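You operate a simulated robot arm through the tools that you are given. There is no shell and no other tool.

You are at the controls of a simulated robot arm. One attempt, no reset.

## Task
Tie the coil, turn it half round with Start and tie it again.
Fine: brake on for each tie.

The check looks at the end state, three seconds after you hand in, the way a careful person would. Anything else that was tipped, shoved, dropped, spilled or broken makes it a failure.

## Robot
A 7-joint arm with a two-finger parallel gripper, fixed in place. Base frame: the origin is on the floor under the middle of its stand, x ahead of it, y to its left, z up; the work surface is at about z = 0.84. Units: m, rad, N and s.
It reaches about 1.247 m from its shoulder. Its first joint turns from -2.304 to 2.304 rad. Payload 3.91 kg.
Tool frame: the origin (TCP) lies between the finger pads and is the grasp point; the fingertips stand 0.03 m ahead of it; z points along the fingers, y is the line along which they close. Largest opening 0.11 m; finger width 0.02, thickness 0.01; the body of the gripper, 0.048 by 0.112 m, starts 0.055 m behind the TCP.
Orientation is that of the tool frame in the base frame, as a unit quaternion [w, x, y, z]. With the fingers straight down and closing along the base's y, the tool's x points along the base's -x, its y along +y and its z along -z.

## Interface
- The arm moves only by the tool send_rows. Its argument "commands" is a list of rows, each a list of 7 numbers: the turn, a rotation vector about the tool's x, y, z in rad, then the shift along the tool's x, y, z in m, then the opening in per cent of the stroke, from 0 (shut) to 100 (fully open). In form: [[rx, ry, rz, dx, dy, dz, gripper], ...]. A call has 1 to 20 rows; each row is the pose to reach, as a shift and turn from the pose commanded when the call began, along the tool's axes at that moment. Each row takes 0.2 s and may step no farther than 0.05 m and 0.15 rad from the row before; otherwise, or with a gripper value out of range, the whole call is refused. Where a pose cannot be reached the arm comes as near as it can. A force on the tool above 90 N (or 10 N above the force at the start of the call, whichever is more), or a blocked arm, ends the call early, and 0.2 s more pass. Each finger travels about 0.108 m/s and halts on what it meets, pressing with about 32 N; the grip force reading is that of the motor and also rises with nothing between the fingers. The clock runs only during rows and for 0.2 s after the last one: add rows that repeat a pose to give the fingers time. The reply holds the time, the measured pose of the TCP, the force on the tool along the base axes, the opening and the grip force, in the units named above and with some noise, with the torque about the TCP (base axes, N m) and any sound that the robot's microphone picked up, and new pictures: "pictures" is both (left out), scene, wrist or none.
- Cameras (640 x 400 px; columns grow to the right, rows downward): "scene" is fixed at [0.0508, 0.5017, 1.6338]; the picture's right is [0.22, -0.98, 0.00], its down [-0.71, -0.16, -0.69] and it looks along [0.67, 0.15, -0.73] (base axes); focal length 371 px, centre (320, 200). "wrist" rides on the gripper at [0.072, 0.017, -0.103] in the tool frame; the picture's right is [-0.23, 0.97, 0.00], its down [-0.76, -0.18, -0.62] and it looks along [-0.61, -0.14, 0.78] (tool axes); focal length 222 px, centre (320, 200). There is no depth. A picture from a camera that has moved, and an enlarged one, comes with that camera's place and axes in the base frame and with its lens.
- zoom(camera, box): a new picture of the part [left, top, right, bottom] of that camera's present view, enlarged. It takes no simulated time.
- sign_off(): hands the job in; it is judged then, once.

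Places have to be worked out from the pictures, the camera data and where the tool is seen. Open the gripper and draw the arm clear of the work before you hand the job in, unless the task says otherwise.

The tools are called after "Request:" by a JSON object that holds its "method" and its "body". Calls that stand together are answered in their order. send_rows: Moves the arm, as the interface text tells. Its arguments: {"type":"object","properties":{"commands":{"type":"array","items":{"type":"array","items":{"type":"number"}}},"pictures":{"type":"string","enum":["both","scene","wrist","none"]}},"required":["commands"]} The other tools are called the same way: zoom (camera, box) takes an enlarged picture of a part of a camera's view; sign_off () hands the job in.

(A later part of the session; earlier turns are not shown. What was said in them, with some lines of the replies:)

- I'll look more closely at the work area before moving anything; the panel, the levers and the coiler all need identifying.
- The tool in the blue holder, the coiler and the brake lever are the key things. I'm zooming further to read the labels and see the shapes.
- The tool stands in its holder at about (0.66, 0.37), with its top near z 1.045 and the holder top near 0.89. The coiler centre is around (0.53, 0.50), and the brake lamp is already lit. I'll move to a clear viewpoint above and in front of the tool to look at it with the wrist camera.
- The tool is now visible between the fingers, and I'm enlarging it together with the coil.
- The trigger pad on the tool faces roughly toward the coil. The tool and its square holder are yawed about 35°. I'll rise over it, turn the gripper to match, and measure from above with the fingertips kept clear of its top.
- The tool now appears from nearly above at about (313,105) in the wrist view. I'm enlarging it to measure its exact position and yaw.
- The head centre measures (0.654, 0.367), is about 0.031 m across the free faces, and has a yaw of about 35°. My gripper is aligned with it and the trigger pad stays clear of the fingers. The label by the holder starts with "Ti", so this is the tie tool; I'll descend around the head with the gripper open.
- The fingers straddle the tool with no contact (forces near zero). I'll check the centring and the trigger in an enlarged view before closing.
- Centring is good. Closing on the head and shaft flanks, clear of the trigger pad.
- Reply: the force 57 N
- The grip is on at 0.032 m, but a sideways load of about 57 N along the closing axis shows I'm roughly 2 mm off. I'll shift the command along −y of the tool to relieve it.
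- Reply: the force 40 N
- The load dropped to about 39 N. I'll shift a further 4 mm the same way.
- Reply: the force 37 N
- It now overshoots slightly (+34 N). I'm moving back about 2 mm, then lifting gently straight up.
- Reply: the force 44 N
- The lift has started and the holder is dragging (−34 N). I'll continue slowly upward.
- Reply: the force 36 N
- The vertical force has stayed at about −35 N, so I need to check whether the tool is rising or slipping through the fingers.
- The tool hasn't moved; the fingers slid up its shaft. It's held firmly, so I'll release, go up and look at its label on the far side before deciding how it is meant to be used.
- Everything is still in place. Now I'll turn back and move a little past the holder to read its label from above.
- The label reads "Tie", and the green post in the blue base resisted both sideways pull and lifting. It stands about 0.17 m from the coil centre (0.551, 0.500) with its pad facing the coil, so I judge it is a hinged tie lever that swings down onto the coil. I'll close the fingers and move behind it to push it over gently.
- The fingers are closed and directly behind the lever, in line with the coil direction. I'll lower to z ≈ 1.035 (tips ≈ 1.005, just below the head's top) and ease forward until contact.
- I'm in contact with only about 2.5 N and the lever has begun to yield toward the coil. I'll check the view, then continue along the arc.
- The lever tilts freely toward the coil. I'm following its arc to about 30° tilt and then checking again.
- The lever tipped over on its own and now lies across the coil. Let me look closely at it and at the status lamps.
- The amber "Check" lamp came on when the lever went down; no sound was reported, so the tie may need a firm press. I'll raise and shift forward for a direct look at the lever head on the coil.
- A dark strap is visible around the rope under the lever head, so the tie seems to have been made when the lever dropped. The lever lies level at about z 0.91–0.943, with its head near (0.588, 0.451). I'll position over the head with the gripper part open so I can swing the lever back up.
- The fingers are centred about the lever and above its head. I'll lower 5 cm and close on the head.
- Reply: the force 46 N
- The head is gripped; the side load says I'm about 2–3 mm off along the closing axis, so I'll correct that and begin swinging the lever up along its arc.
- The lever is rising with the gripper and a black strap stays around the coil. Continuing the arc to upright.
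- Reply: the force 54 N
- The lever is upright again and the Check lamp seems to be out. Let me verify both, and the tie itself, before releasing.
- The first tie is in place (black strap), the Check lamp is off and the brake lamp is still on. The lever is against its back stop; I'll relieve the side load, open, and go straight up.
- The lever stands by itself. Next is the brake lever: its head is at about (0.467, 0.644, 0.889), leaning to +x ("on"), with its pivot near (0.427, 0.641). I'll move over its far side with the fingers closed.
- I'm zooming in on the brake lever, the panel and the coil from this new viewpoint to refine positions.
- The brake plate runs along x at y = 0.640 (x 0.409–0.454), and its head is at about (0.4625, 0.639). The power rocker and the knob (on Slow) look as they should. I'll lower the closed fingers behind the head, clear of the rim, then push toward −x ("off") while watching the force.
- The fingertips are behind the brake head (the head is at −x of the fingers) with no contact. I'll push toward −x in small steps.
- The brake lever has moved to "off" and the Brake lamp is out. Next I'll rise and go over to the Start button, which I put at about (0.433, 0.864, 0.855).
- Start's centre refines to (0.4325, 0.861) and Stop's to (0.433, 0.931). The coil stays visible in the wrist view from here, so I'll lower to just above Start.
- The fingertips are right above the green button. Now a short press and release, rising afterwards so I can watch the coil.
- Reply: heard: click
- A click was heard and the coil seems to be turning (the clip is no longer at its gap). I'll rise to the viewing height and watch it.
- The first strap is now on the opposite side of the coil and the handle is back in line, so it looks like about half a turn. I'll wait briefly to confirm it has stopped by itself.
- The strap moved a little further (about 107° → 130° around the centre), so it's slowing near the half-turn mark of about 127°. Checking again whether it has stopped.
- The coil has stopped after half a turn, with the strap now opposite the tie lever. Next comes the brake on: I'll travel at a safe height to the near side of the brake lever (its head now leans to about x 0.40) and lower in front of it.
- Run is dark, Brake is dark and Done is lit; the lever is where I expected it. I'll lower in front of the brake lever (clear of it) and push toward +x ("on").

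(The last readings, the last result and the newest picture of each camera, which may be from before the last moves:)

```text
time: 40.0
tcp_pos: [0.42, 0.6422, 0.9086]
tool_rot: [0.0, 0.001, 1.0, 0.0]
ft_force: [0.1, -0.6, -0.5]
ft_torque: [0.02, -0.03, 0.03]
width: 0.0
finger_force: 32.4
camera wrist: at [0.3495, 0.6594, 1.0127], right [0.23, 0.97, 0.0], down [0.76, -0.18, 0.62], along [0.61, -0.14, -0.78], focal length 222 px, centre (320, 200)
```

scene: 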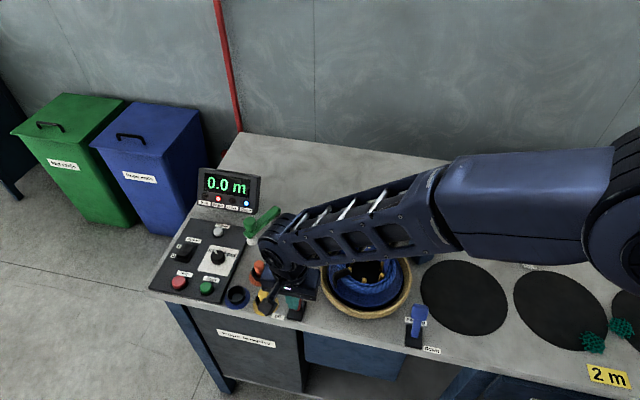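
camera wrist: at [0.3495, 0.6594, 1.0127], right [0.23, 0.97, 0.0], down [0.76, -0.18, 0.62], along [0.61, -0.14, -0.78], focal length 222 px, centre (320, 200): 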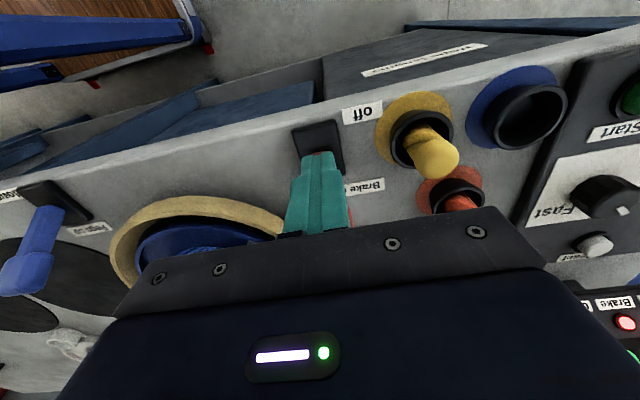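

The brake lamp is lit again. I'll back off slightly, rise to z ≈ 1.15, and cross over to behind the tie lever, turning the gripper to its direction again.

Request:
{"method": "send_rows", "body": {"commands": [[0, 0, 0, 0.006, 0, -0.045, 0], [0, 0, 0, 0.006, 0, -0.09, 0], [0, 0, 0, 0.006, 0, -0.138, 0], [0, 0, 0, 0.006, 0, -0.186, 0], [0, 0, 0, 0.0, 0, -0.232, 0], [0, 0, 0.1028, -0.0295, -0.0358, -0.242, 0], [0, 0, 0.2056, -0.059, -0.0717, -0.242, 0], [0, 0, 0.3083, -0.0885, -0.1075, -0.242, 0], [0, 0, 0.4111, -0.118, -0.1433, -0.242, 0], [0, 0, 0.5139, -0.1474, -0.1792, -0.242, 0], [0, 0, 0.6167, -0.1769, -0.215, -0.242, 0], [0, 0, 0.7194, -0.2064, -0.2508, -0.242, 0], [0, 0, 0.8222, -0.2359, -0.2867, -0.242, 0], [0, 0, 0.925, -0.2654, -0.3225, -0.242, 0], [0, 0, 0.925, -0.2654, -0.3225, -0.242, 0]], "pictures": "both"}}

```text
time: 43.2
tcp_pos: [0.6861, 0.3187, 1.1499]
tool_rot: [-0.001, 0.447, 0.894, 0.0]
ft_force: [0.8, 0.0, 0.7]
ft_torque: [0.03, -0.03, -0.01]
width: 0.0
finger_force: 31.9
camera wrist: at [0.6582, 0.3867, 1.255], right [0.92, 0.4, 0.0], down [0.32, -0.72, 0.62], along [0.25, -0.57, -0.78], focal length 222 px, centre (320, 200)
```

scene: 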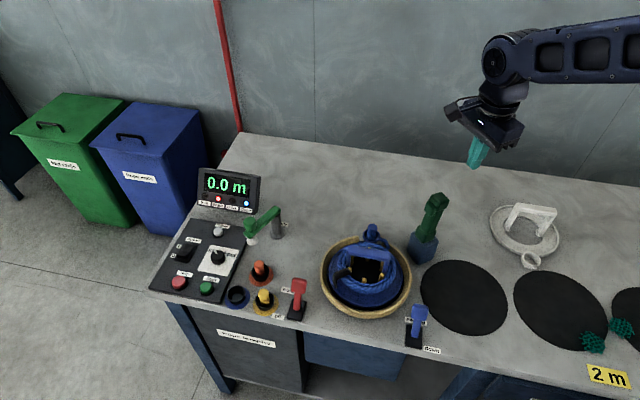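
wrist: 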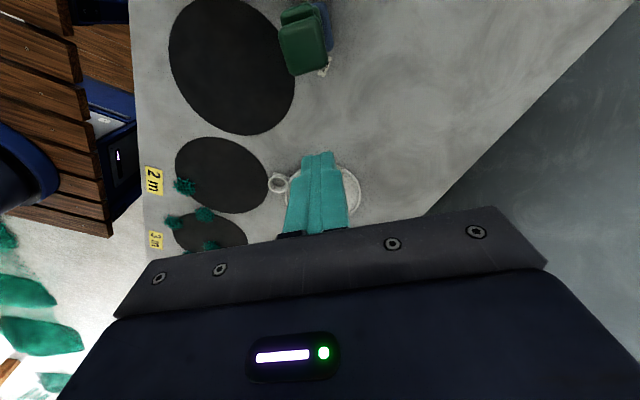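

The coil now has its clip at the far side, half round from before. I'll check the coil's position and the strap before tying again.

Request:
{"method": "zoom", "body": {"camera": "scene", "box": [310, 210, 450, 330]}}

Request:
{"method": "zoom", "body": {"camera": "scene", "box": [190, 160, 330, 330]}}

```text
3.33 times, centred on (380, 270) of scene
camera zoom: at [0.0508, 0.5017, 1.6338], right [0.22, -0.98, 0.0], down [-0.71, -0.16, -0.69], along [0.67, 0.15, -0.73], focal length 1238 px, centre (120, -33)
```

zoom: 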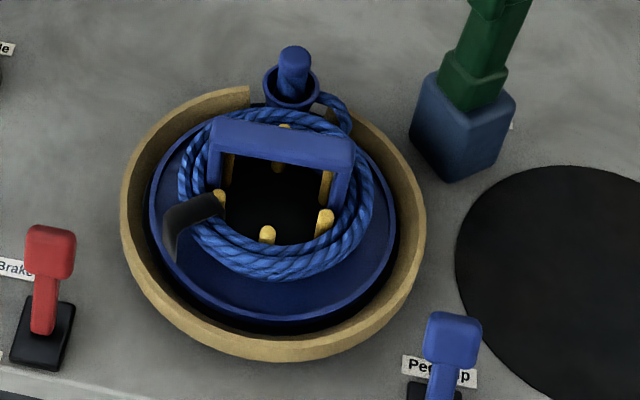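

```text
2.35 times, centred on (260, 245) of scene
camera zoom: at [0.0508, 0.5017, 1.6338], right [0.22, -0.98, 0.0], down [-0.71, -0.16, -0.69], along [0.67, 0.15, -0.73], focal length 874 px, centre (461, 94)
```

zoom: 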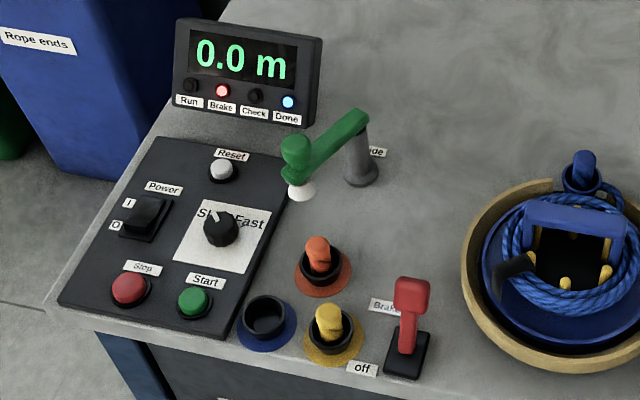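

The coil sits exactly half round with the brake on. I'll repeat the same tie motion: lower behind the lever and push it over.

Request:
{"method": "send_rows", "body": {"commands": [[0, 0, 0, 0, 0, 0.038, 0], [0, 0, 0, 0, 0, 0.076, 0], [0, 0, 0, 0, 0, 0.114, 0], [0, 0, 0, 0.01, 0, 0.114, 0], [0, 0, 0, 0.02, 0, 0.114, 0], [0, 0, 0, 0.03, 0, 0.114, 0], [0, 0, 0, 0.04, 0, 0.113, 0], [0, 0, 0, 0.0535, 0, 0.113, 0], [0, 0, 0, 0.065, 0, 0.114, 0], [0, 0, 0, 0.0752, 0, 0.116, 0], [0, 0, 0, 0.086, 0, 0.119, 0], [0, 0, 0, 0.0962, 0, 0.1225, 0], [0, 0, 0, 0.0962, 0, 0.1225, 0]], "pictures": "both"}}

```text
time: 46.0
tcp_pos: [0.6273, 0.3966, 1.0289]
tool_rot: [0.0, 0.445, 0.895, 0.0]
ft_force: [-0.5, -0.9, -0.2]
ft_torque: [0.01, 0.01, 0.02]
width: 0.0001
finger_force: 31.8
camera wrist: at [0.599, 0.4642, 1.1321], right [0.91, 0.4, 0.0], down [0.32, -0.72, 0.62], along [0.25, -0.57, -0.78], focal length 222 px, centre (320, 200)
```

scene: 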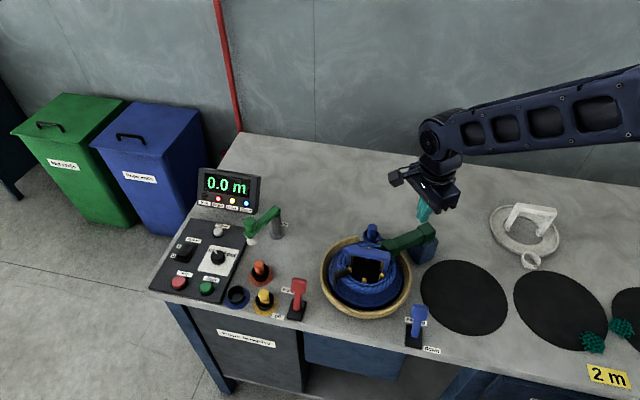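
wrist: 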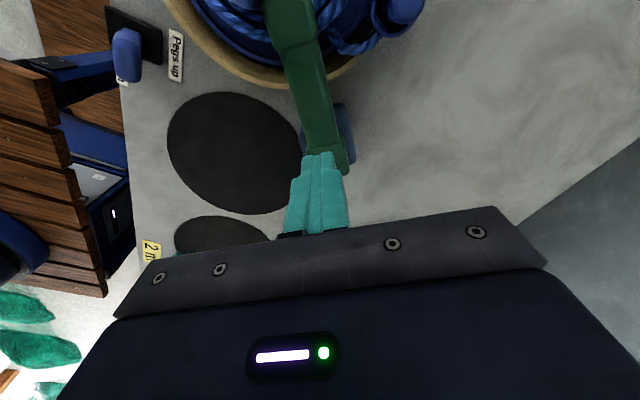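

The lever is down again and the Check lamp is lit as before. The rope clip is now on this side, so I'll rise and look at the clearance before grasping the lever head.

Request:
{"method": "send_rows", "body": {"commands": [[0, 0, 0, 0, 0, -0.03, 0], [0, 0, 0, 0.03, 0, -0.06, 0], [0, 0, 0, 0.06, 0, -0.08, 0], [0, 0, 0, 0.075, 0, -0.08, 0], [0, 0, 0, 0.075, 0, -0.08, 0]], "pictures": "wrist"}}

Request:
{"method": "zoom", "body": {"camera": "wrist", "box": [220, 0, 420, 170]}}

Request:
{"method": "zoom", "body": {"camera": "scene", "box": [320, 200, 450, 320]}}

```text
time: 47.2
tcp_pos: [0.5815, 0.4569, 1.1089]
tool_rot: [0.0, 0.446, 0.895, 0.0]
ft_force: [-0.7, -0.4, 0.1]
ft_torque: [0.0, 0.04, -0.01]
width: 0.0
finger_force: 32.2
camera wrist: at [0.5536, 0.5251, 1.2132], right [0.91, 0.4, 0.0], down [0.32, -0.72, 0.62], along [0.25, -0.57, -0.78], focal length 222 px, centre (320, 200)
```

wrist: 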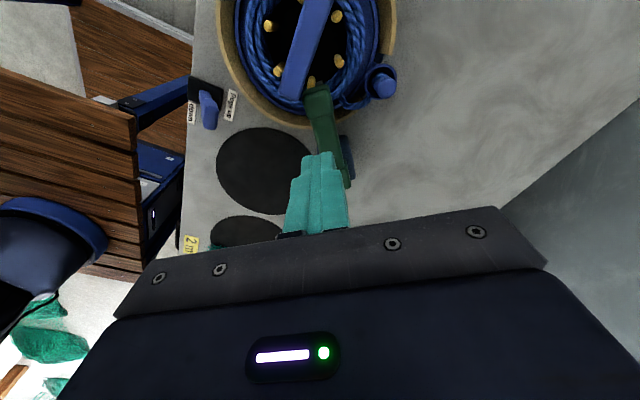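

```text
2.35 times, centred on (320, 85) of wrist
camera zoom: at [0.5536, 0.5251, 1.2132], right [0.91, 0.4, 0.0], down [0.32, -0.72, 0.62], along [0.25, -0.57, -0.78], focal length 523 px, centre (320, 471)
```

zoom: 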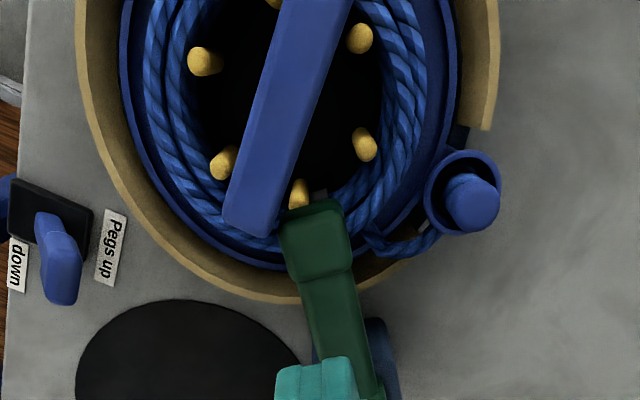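

```text
3.33 times, centred on (385, 260) of scene
camera zoom: at [0.0508, 0.5017, 1.6338], right [0.22, -0.98, 0.0], down [-0.71, -0.16, -0.69], along [0.67, 0.15, -0.73], focal length 1238 px, centre (103, 0)
```

zoom: 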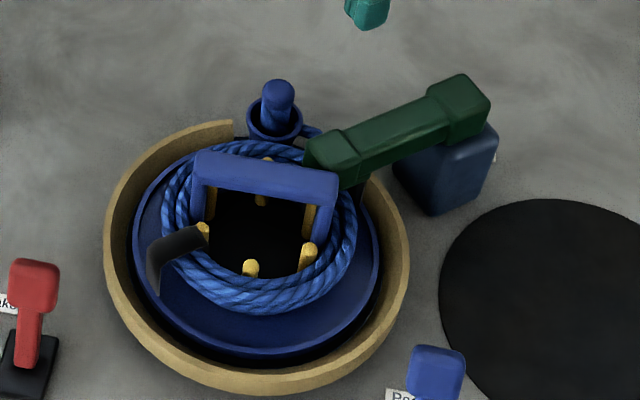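

The strap from the second tie is visible at the inner side by the peg, and the rope tail lies low, below where the fingertips will be (z ≈ 0.909). I'll grip the lever head as before, with the lateral offset corrected.

Request:
{"method": "send_rows", "body": {"commands": [[0, 0, 0, -0.0087, -0.0016, 0.0, 60], [0, 0, 0, -0.0087, -0.0016, 0.04, 60], [0, 0, 0, -0.0087, -0.0016, 0.08, 60], [0, 0, 0, -0.0087, -0.0016, 0.12, 60], [0, 0, 0, -0.0087, -0.0016, 0.15, 60], [0, 0, 0, -0.0087, -0.0016, 0.169, 60], [0, 0, 0, -0.0087, -0.0016, 0.169, 60], [0, 0, 0, -0.0087, -0.0016, 0.169, 25], [0, 0, 0, -0.0087, -0.0016, 0.169, 0], [0, 0, 0, -0.0087, -0.0016, 0.169, 0]], "pictures": "both"}}

```text
time: 49.4
tcp_pos: [0.5848, 0.4478, 0.9385]
tool_rot: [0.0, 0.446, 0.895, 0.0]
ft_force: [-0.2, -0.6, -2.9]
ft_torque: [0.22, 0.21, 1.01]
width: 0.0322
finger_force: 45.2
camera wrist: at [0.558, 0.5168, 1.0435], right [0.91, 0.4, 0.0], down [0.32, -0.71, 0.62], along [0.25, -0.57, -0.78], focal length 222 px, centre (320, 200)
```

scene: 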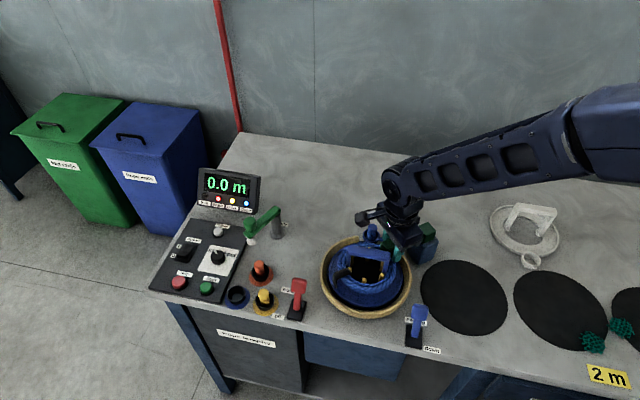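
wrist: 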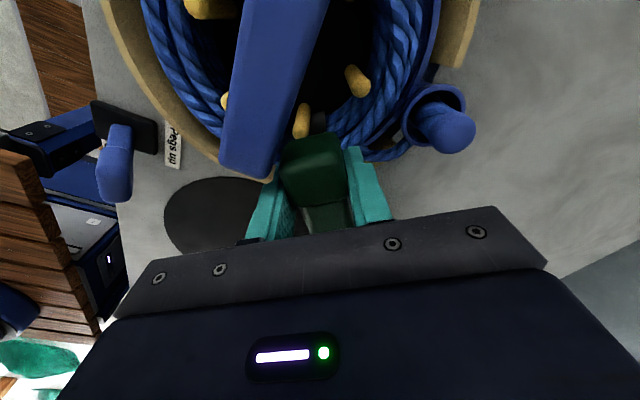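

The grip is on cleanly with almost no side load. Now I'm swinging the lever back up along its arc to the back stop.

Request:
{"method": "send_rows", "body": {"commands": [[0, 0, 0, -0.001, 0, -0.009, 0], [0, 0, 0, -0.0016, 0, -0.0179, 0], [0, 0, 0, -0.004, 0.0005, -0.0265, 0], [0, 0, 0, -0.0062, 0.0005, -0.0352, 0], [0, 0, 0, -0.0138, 0.001, -0.0515, 0], [0, 0, 0, -0.0241, 0.001, -0.0662, 0], [0, 0, 0, -0.0368, 0.0015, -0.0789, 0], [0, 0, 0, -0.0515, 0.002, -0.0892, 0], [0, 0, 0, -0.0678, 0.002, -0.0968, 0], [0, 0, 0, -0.0851, 0.0025, -0.1014, 0], [0, 0, 0, -0.103, 0.003, -0.103, 0], [0, 0, 0, -0.1083, 0.003, -0.103, 0]], "pictures": "both"}}

```text
time: 52.0
tcp_pos: [0.6549, 0.3616, 1.0424]
tool_rot: [0.002, 0.447, 0.895, 0.001]
ft_force: [0.5, 0.3, 2.8]
ft_torque: [0.1, 0.19, -0.06]
width: 0.0301
finger_force: 45.6
camera wrist: at [0.6267, 0.4302, 1.1468], right [0.92, 0.4, 0.0], down [0.31, -0.72, 0.62], along [0.25, -0.57, -0.78], focal length 222 px, centre (320, 200)
```

scene: 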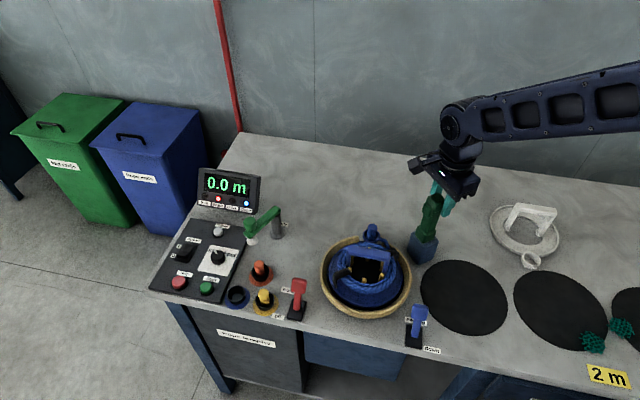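
wrist: 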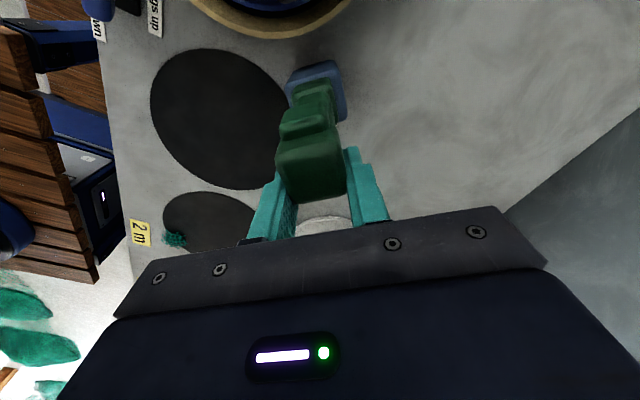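

The lever looks upright; the grip has crept toward the head's rear edge. I'll compare its lean with the original and check the coil before releasing.

Request:
{"method": "zoom", "body": {"camera": "scene", "box": [390, 150, 490, 280]}}

Request:
{"method": "zoom", "body": {"camera": "wrist", "box": [230, 50, 400, 230]}}

Request:
{"method": "zoom", "body": {"camera": "scene", "box": [315, 215, 415, 325]}}

Request:
{"method": "zoom", "body": {"camera": "scene", "box": [190, 160, 270, 220]}}

```text
3.08 times, centred on (440, 215) of scene
camera zoom: at [0.0508, 0.5017, 1.6338], right [0.22, -0.98, 0.0], down [-0.71, -0.16, -0.69], along [0.67, 0.15, -0.73], focal length 1142 px, centre (-49, 154)
```

zoom: 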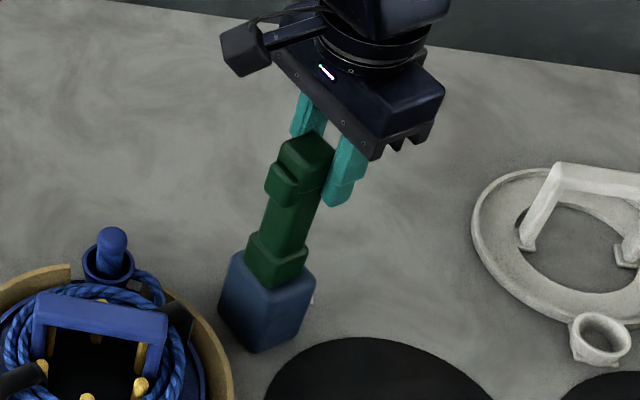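

```text
2.22 times, centred on (315, 140) of wrist
camera zoom: at [0.6267, 0.4302, 1.1468], right [0.92, 0.4, 0.0], down [0.31, -0.72, 0.62], along [0.25, -0.57, -0.78], focal length 494 px, centre (331, 333)
```

zoom: 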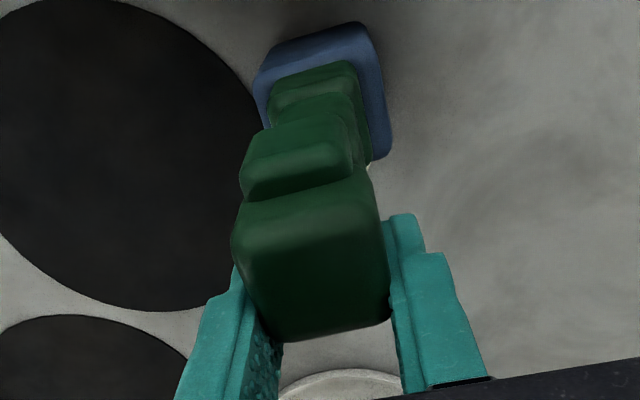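

```text
3.64 times, centred on (365, 270) of scene
camera zoom: at [0.0508, 0.5017, 1.6338], right [0.22, -0.98, 0.0], down [-0.71, -0.16, -0.69], along [0.67, 0.15, -0.73], focal length 1350 px, centre (156, -54)
```

zoom: 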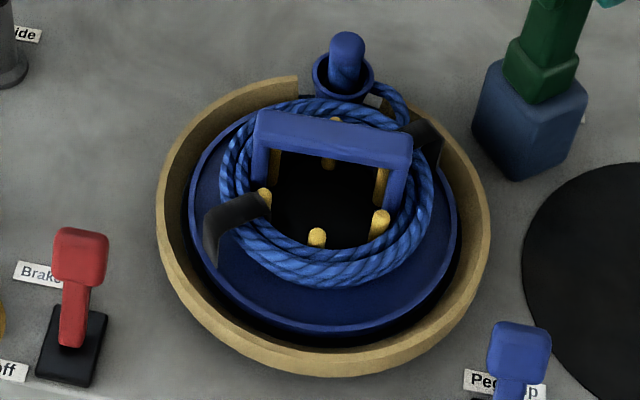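

```text
6.67 times, centred on (230, 190) of scene
camera zoom: at [0.0508, 0.5017, 1.6338], right [0.22, -0.98, 0.0], down [-0.71, -0.16, -0.69], along [0.67, 0.15, -0.73], focal length 2475 px, centre (920, 267)
```

zoom: 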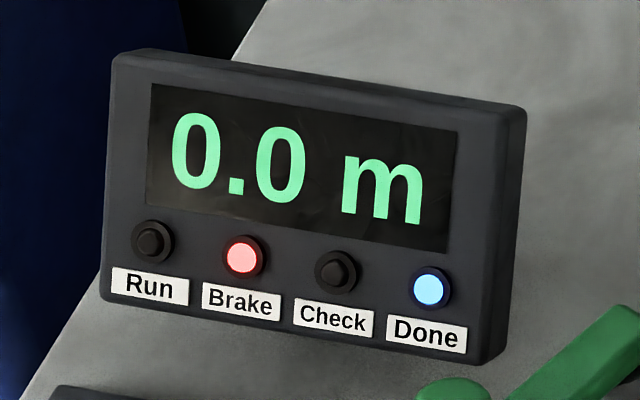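

Two straps now sit opposite each other on the coil, Check is off, Brake and Done are lit, and the lever has the same upright stance as after the first tie. Releasing and rising straight up.

Request:
{"method": "send_rows", "body": {"commands": [[0, 0, 0, 0, 0, 0, 40], [0, 0, 0, 0, 0, 0, 80], [0, 0, 0, 0, 0, 0, 100], [0, 0, 0, 0, 0, 0, 100], [0, 0, 0, 0, 0, 0, 100], [0, 0, 0, 0, 0, -0.04, 100], [0, 0, 0, 0, 0, -0.08, 100], [0, 0, 0, 0, 0, -0.12, 100], [0, 0, 0, 0, 0, -0.16, 100], [0, 0, 0, 0, 0, -0.2, 100], [0, 0, 0, 0, 0, -0.2, 100]], "pictures": "both"}}

```text
time: 54.4
tcp_pos: [0.6538, 0.3637, 1.2428]
tool_rot: [0.0, 0.445, 0.895, 0.001]
ft_force: [0.0, -0.6, -0.1]
ft_torque: [0.0, 0.04, 0.01]
width: 0.1102
finger_force: 0.0
camera wrist: at [0.6248, 0.4318, 1.347], right [0.91, 0.4, 0.0], down [0.32, -0.72, 0.62], along [0.25, -0.57, -0.78], focal length 222 px, centre (320, 200)
```

scene: 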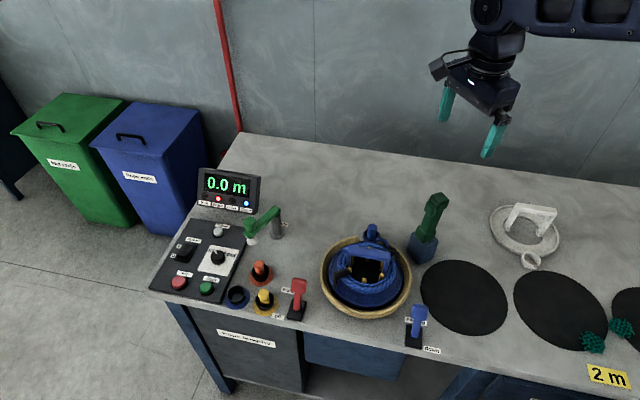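
wrist: 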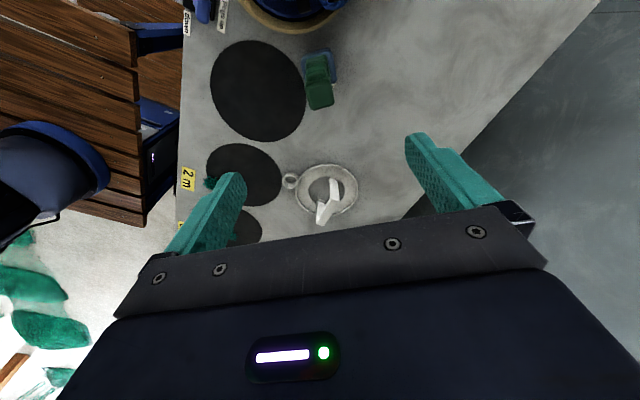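

The lever stays upright after release. I'll draw the arm back to a clear position near its starting pose and take a final close look at both ties and the whole bench.

Request:
{"method": "send_rows", "body": {"commands": [[0, 0, -0.1156, 0.0358, -0.0122, -0.006, 100], [0, 0, -0.2312, 0.0716, -0.0244, -0.0125, 100], [0, 0, -0.3468, 0.1074, -0.0365, -0.019, 100], [0, 0, -0.4624, 0.1432, -0.0487, -0.025, 100], [0, 0, -0.578, 0.179, -0.0609, -0.031, 100], [0, 0, -0.6936, 0.2148, -0.073, -0.0375, 100], [0, 0, -0.8092, 0.2506, -0.0852, -0.044, 100], [0, 0, -0.925, 0.2863, -0.0974, -0.05, 100], [0, 0, -0.925, 0.2863, -0.0974, -0.05, 100]], "pictures": "both"}}

Request:
{"method": "zoom", "body": {"camera": "wrist", "box": [240, 50, 420, 220]}}

Request:
{"method": "zoom", "body": {"camera": "scene", "box": [315, 180, 465, 330]}}

Request:
{"method": "zoom", "body": {"camera": "scene", "box": [140, 160, 320, 330]}}

```text
time: 56.4
tcp_pos: [0.404, 0.5337, 1.2924]
tool_rot: [-0.001, 0.0, 1.0, -0.001]
ft_force: [0.4, 0.6, -0.6]
ft_torque: [-0.01, 0.01, 0.04]
width: 0.1103
finger_force: 0.0
camera wrist: at [0.3329, 0.5507, 1.396], right [0.23, 0.97, 0.0], down [0.76, -0.18, 0.62], along [0.61, -0.14, -0.78], focal length 222 px, centre (320, 200)
```

scene: 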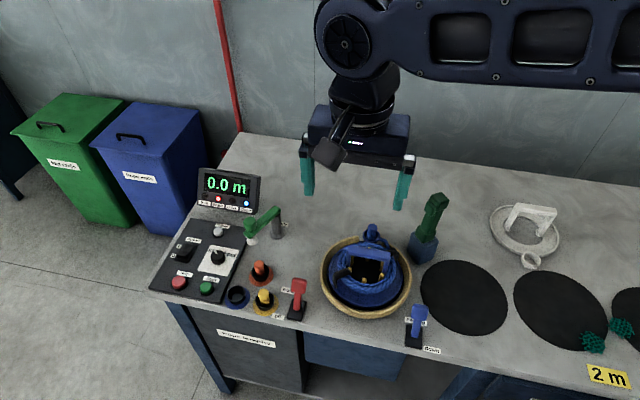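
wrist: 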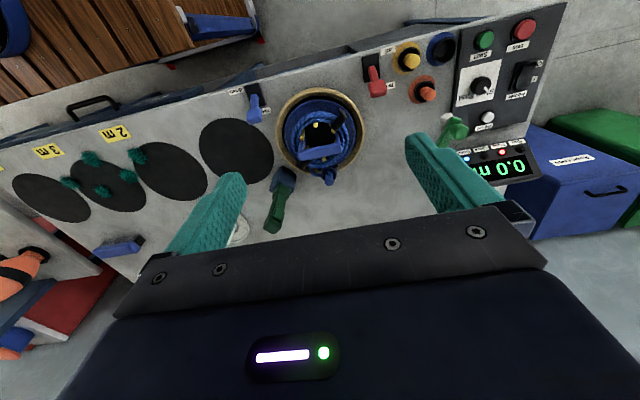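

```text
2.35 times, centred on (330, 135) of wrist
camera zoom: at [0.3329, 0.5507, 1.396], right [0.23, 0.97, 0.0], down [0.76, -0.18, 0.62], along [0.61, -0.14, -0.78], focal length 523 px, centre (296, 353)
```

zoom: 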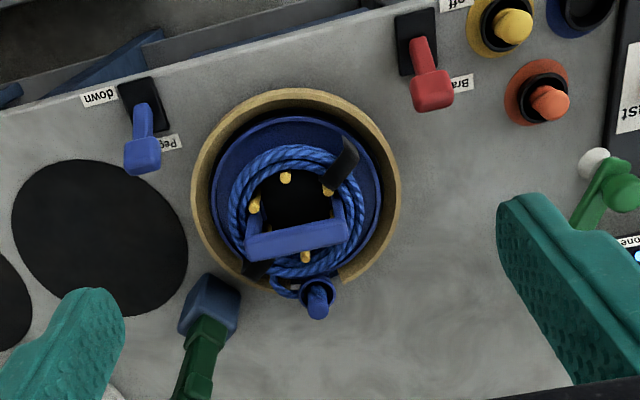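

```text
2.67 times, centred on (390, 255) of scene
camera zoom: at [0.0508, 0.5017, 1.6338], right [0.22, -0.98, 0.0], down [-0.71, -0.16, -0.69], along [0.67, 0.15, -0.73], focal length 990 px, centre (133, 53)
```

zoom: 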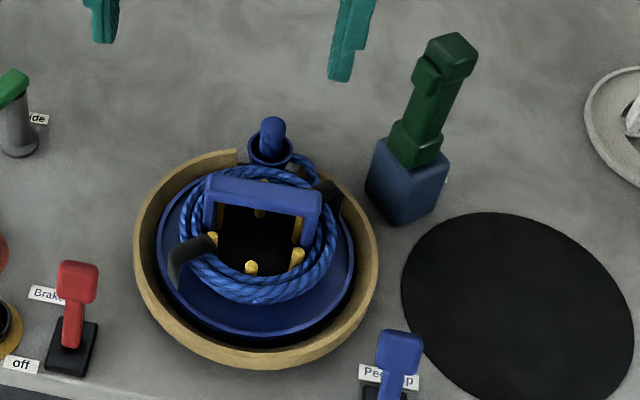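

```text
2.35 times, centred on (230, 245) of scene
camera zoom: at [0.0508, 0.5017, 1.6338], right [0.22, -0.98, 0.0], down [-0.71, -0.16, -0.69], along [0.67, 0.15, -0.73], focal length 874 px, centre (532, 94)
```

zoom: 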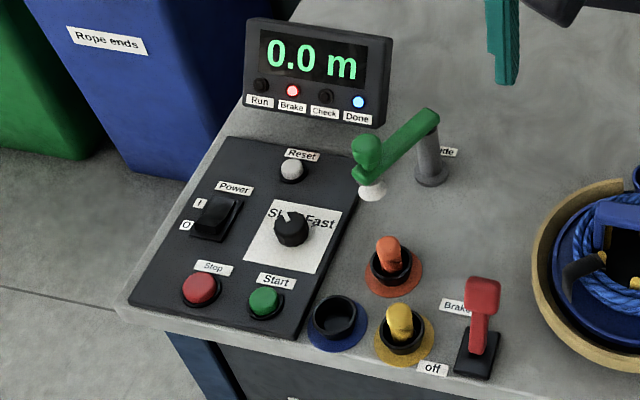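

Both ties sit opposite each other on the coil and the brake is on. The tie lever is upright, Check is off, nothing else has been disturbed, and the open gripper is clear of the work. I'm handing in.

Request:
{"method": "sign_off", "body": {}}

```text
The job is handed in.
```

The coil now has two ties on opposite sides. I turned it half round with Start in between, and the brake was on for both ties.

- **First tie:** made with the brake already on. I then put the brake off and pressed Start. The coil turned about half round and stopped by itself.
- **Second tie:** I put the brake back on and tied again.
- **At hand-in:** the Brake and Done lamps were lit and Check was off. The tie lever was upright, and the gripper was open and drawn clear.

At the start I took the green tie lever for a loose tool, gripped it and tried to lift it. The fingers slipped up it, and I saw no damage. It swung and tied normally both times afterwards. I saw nothing else on the bench moved or tipped.
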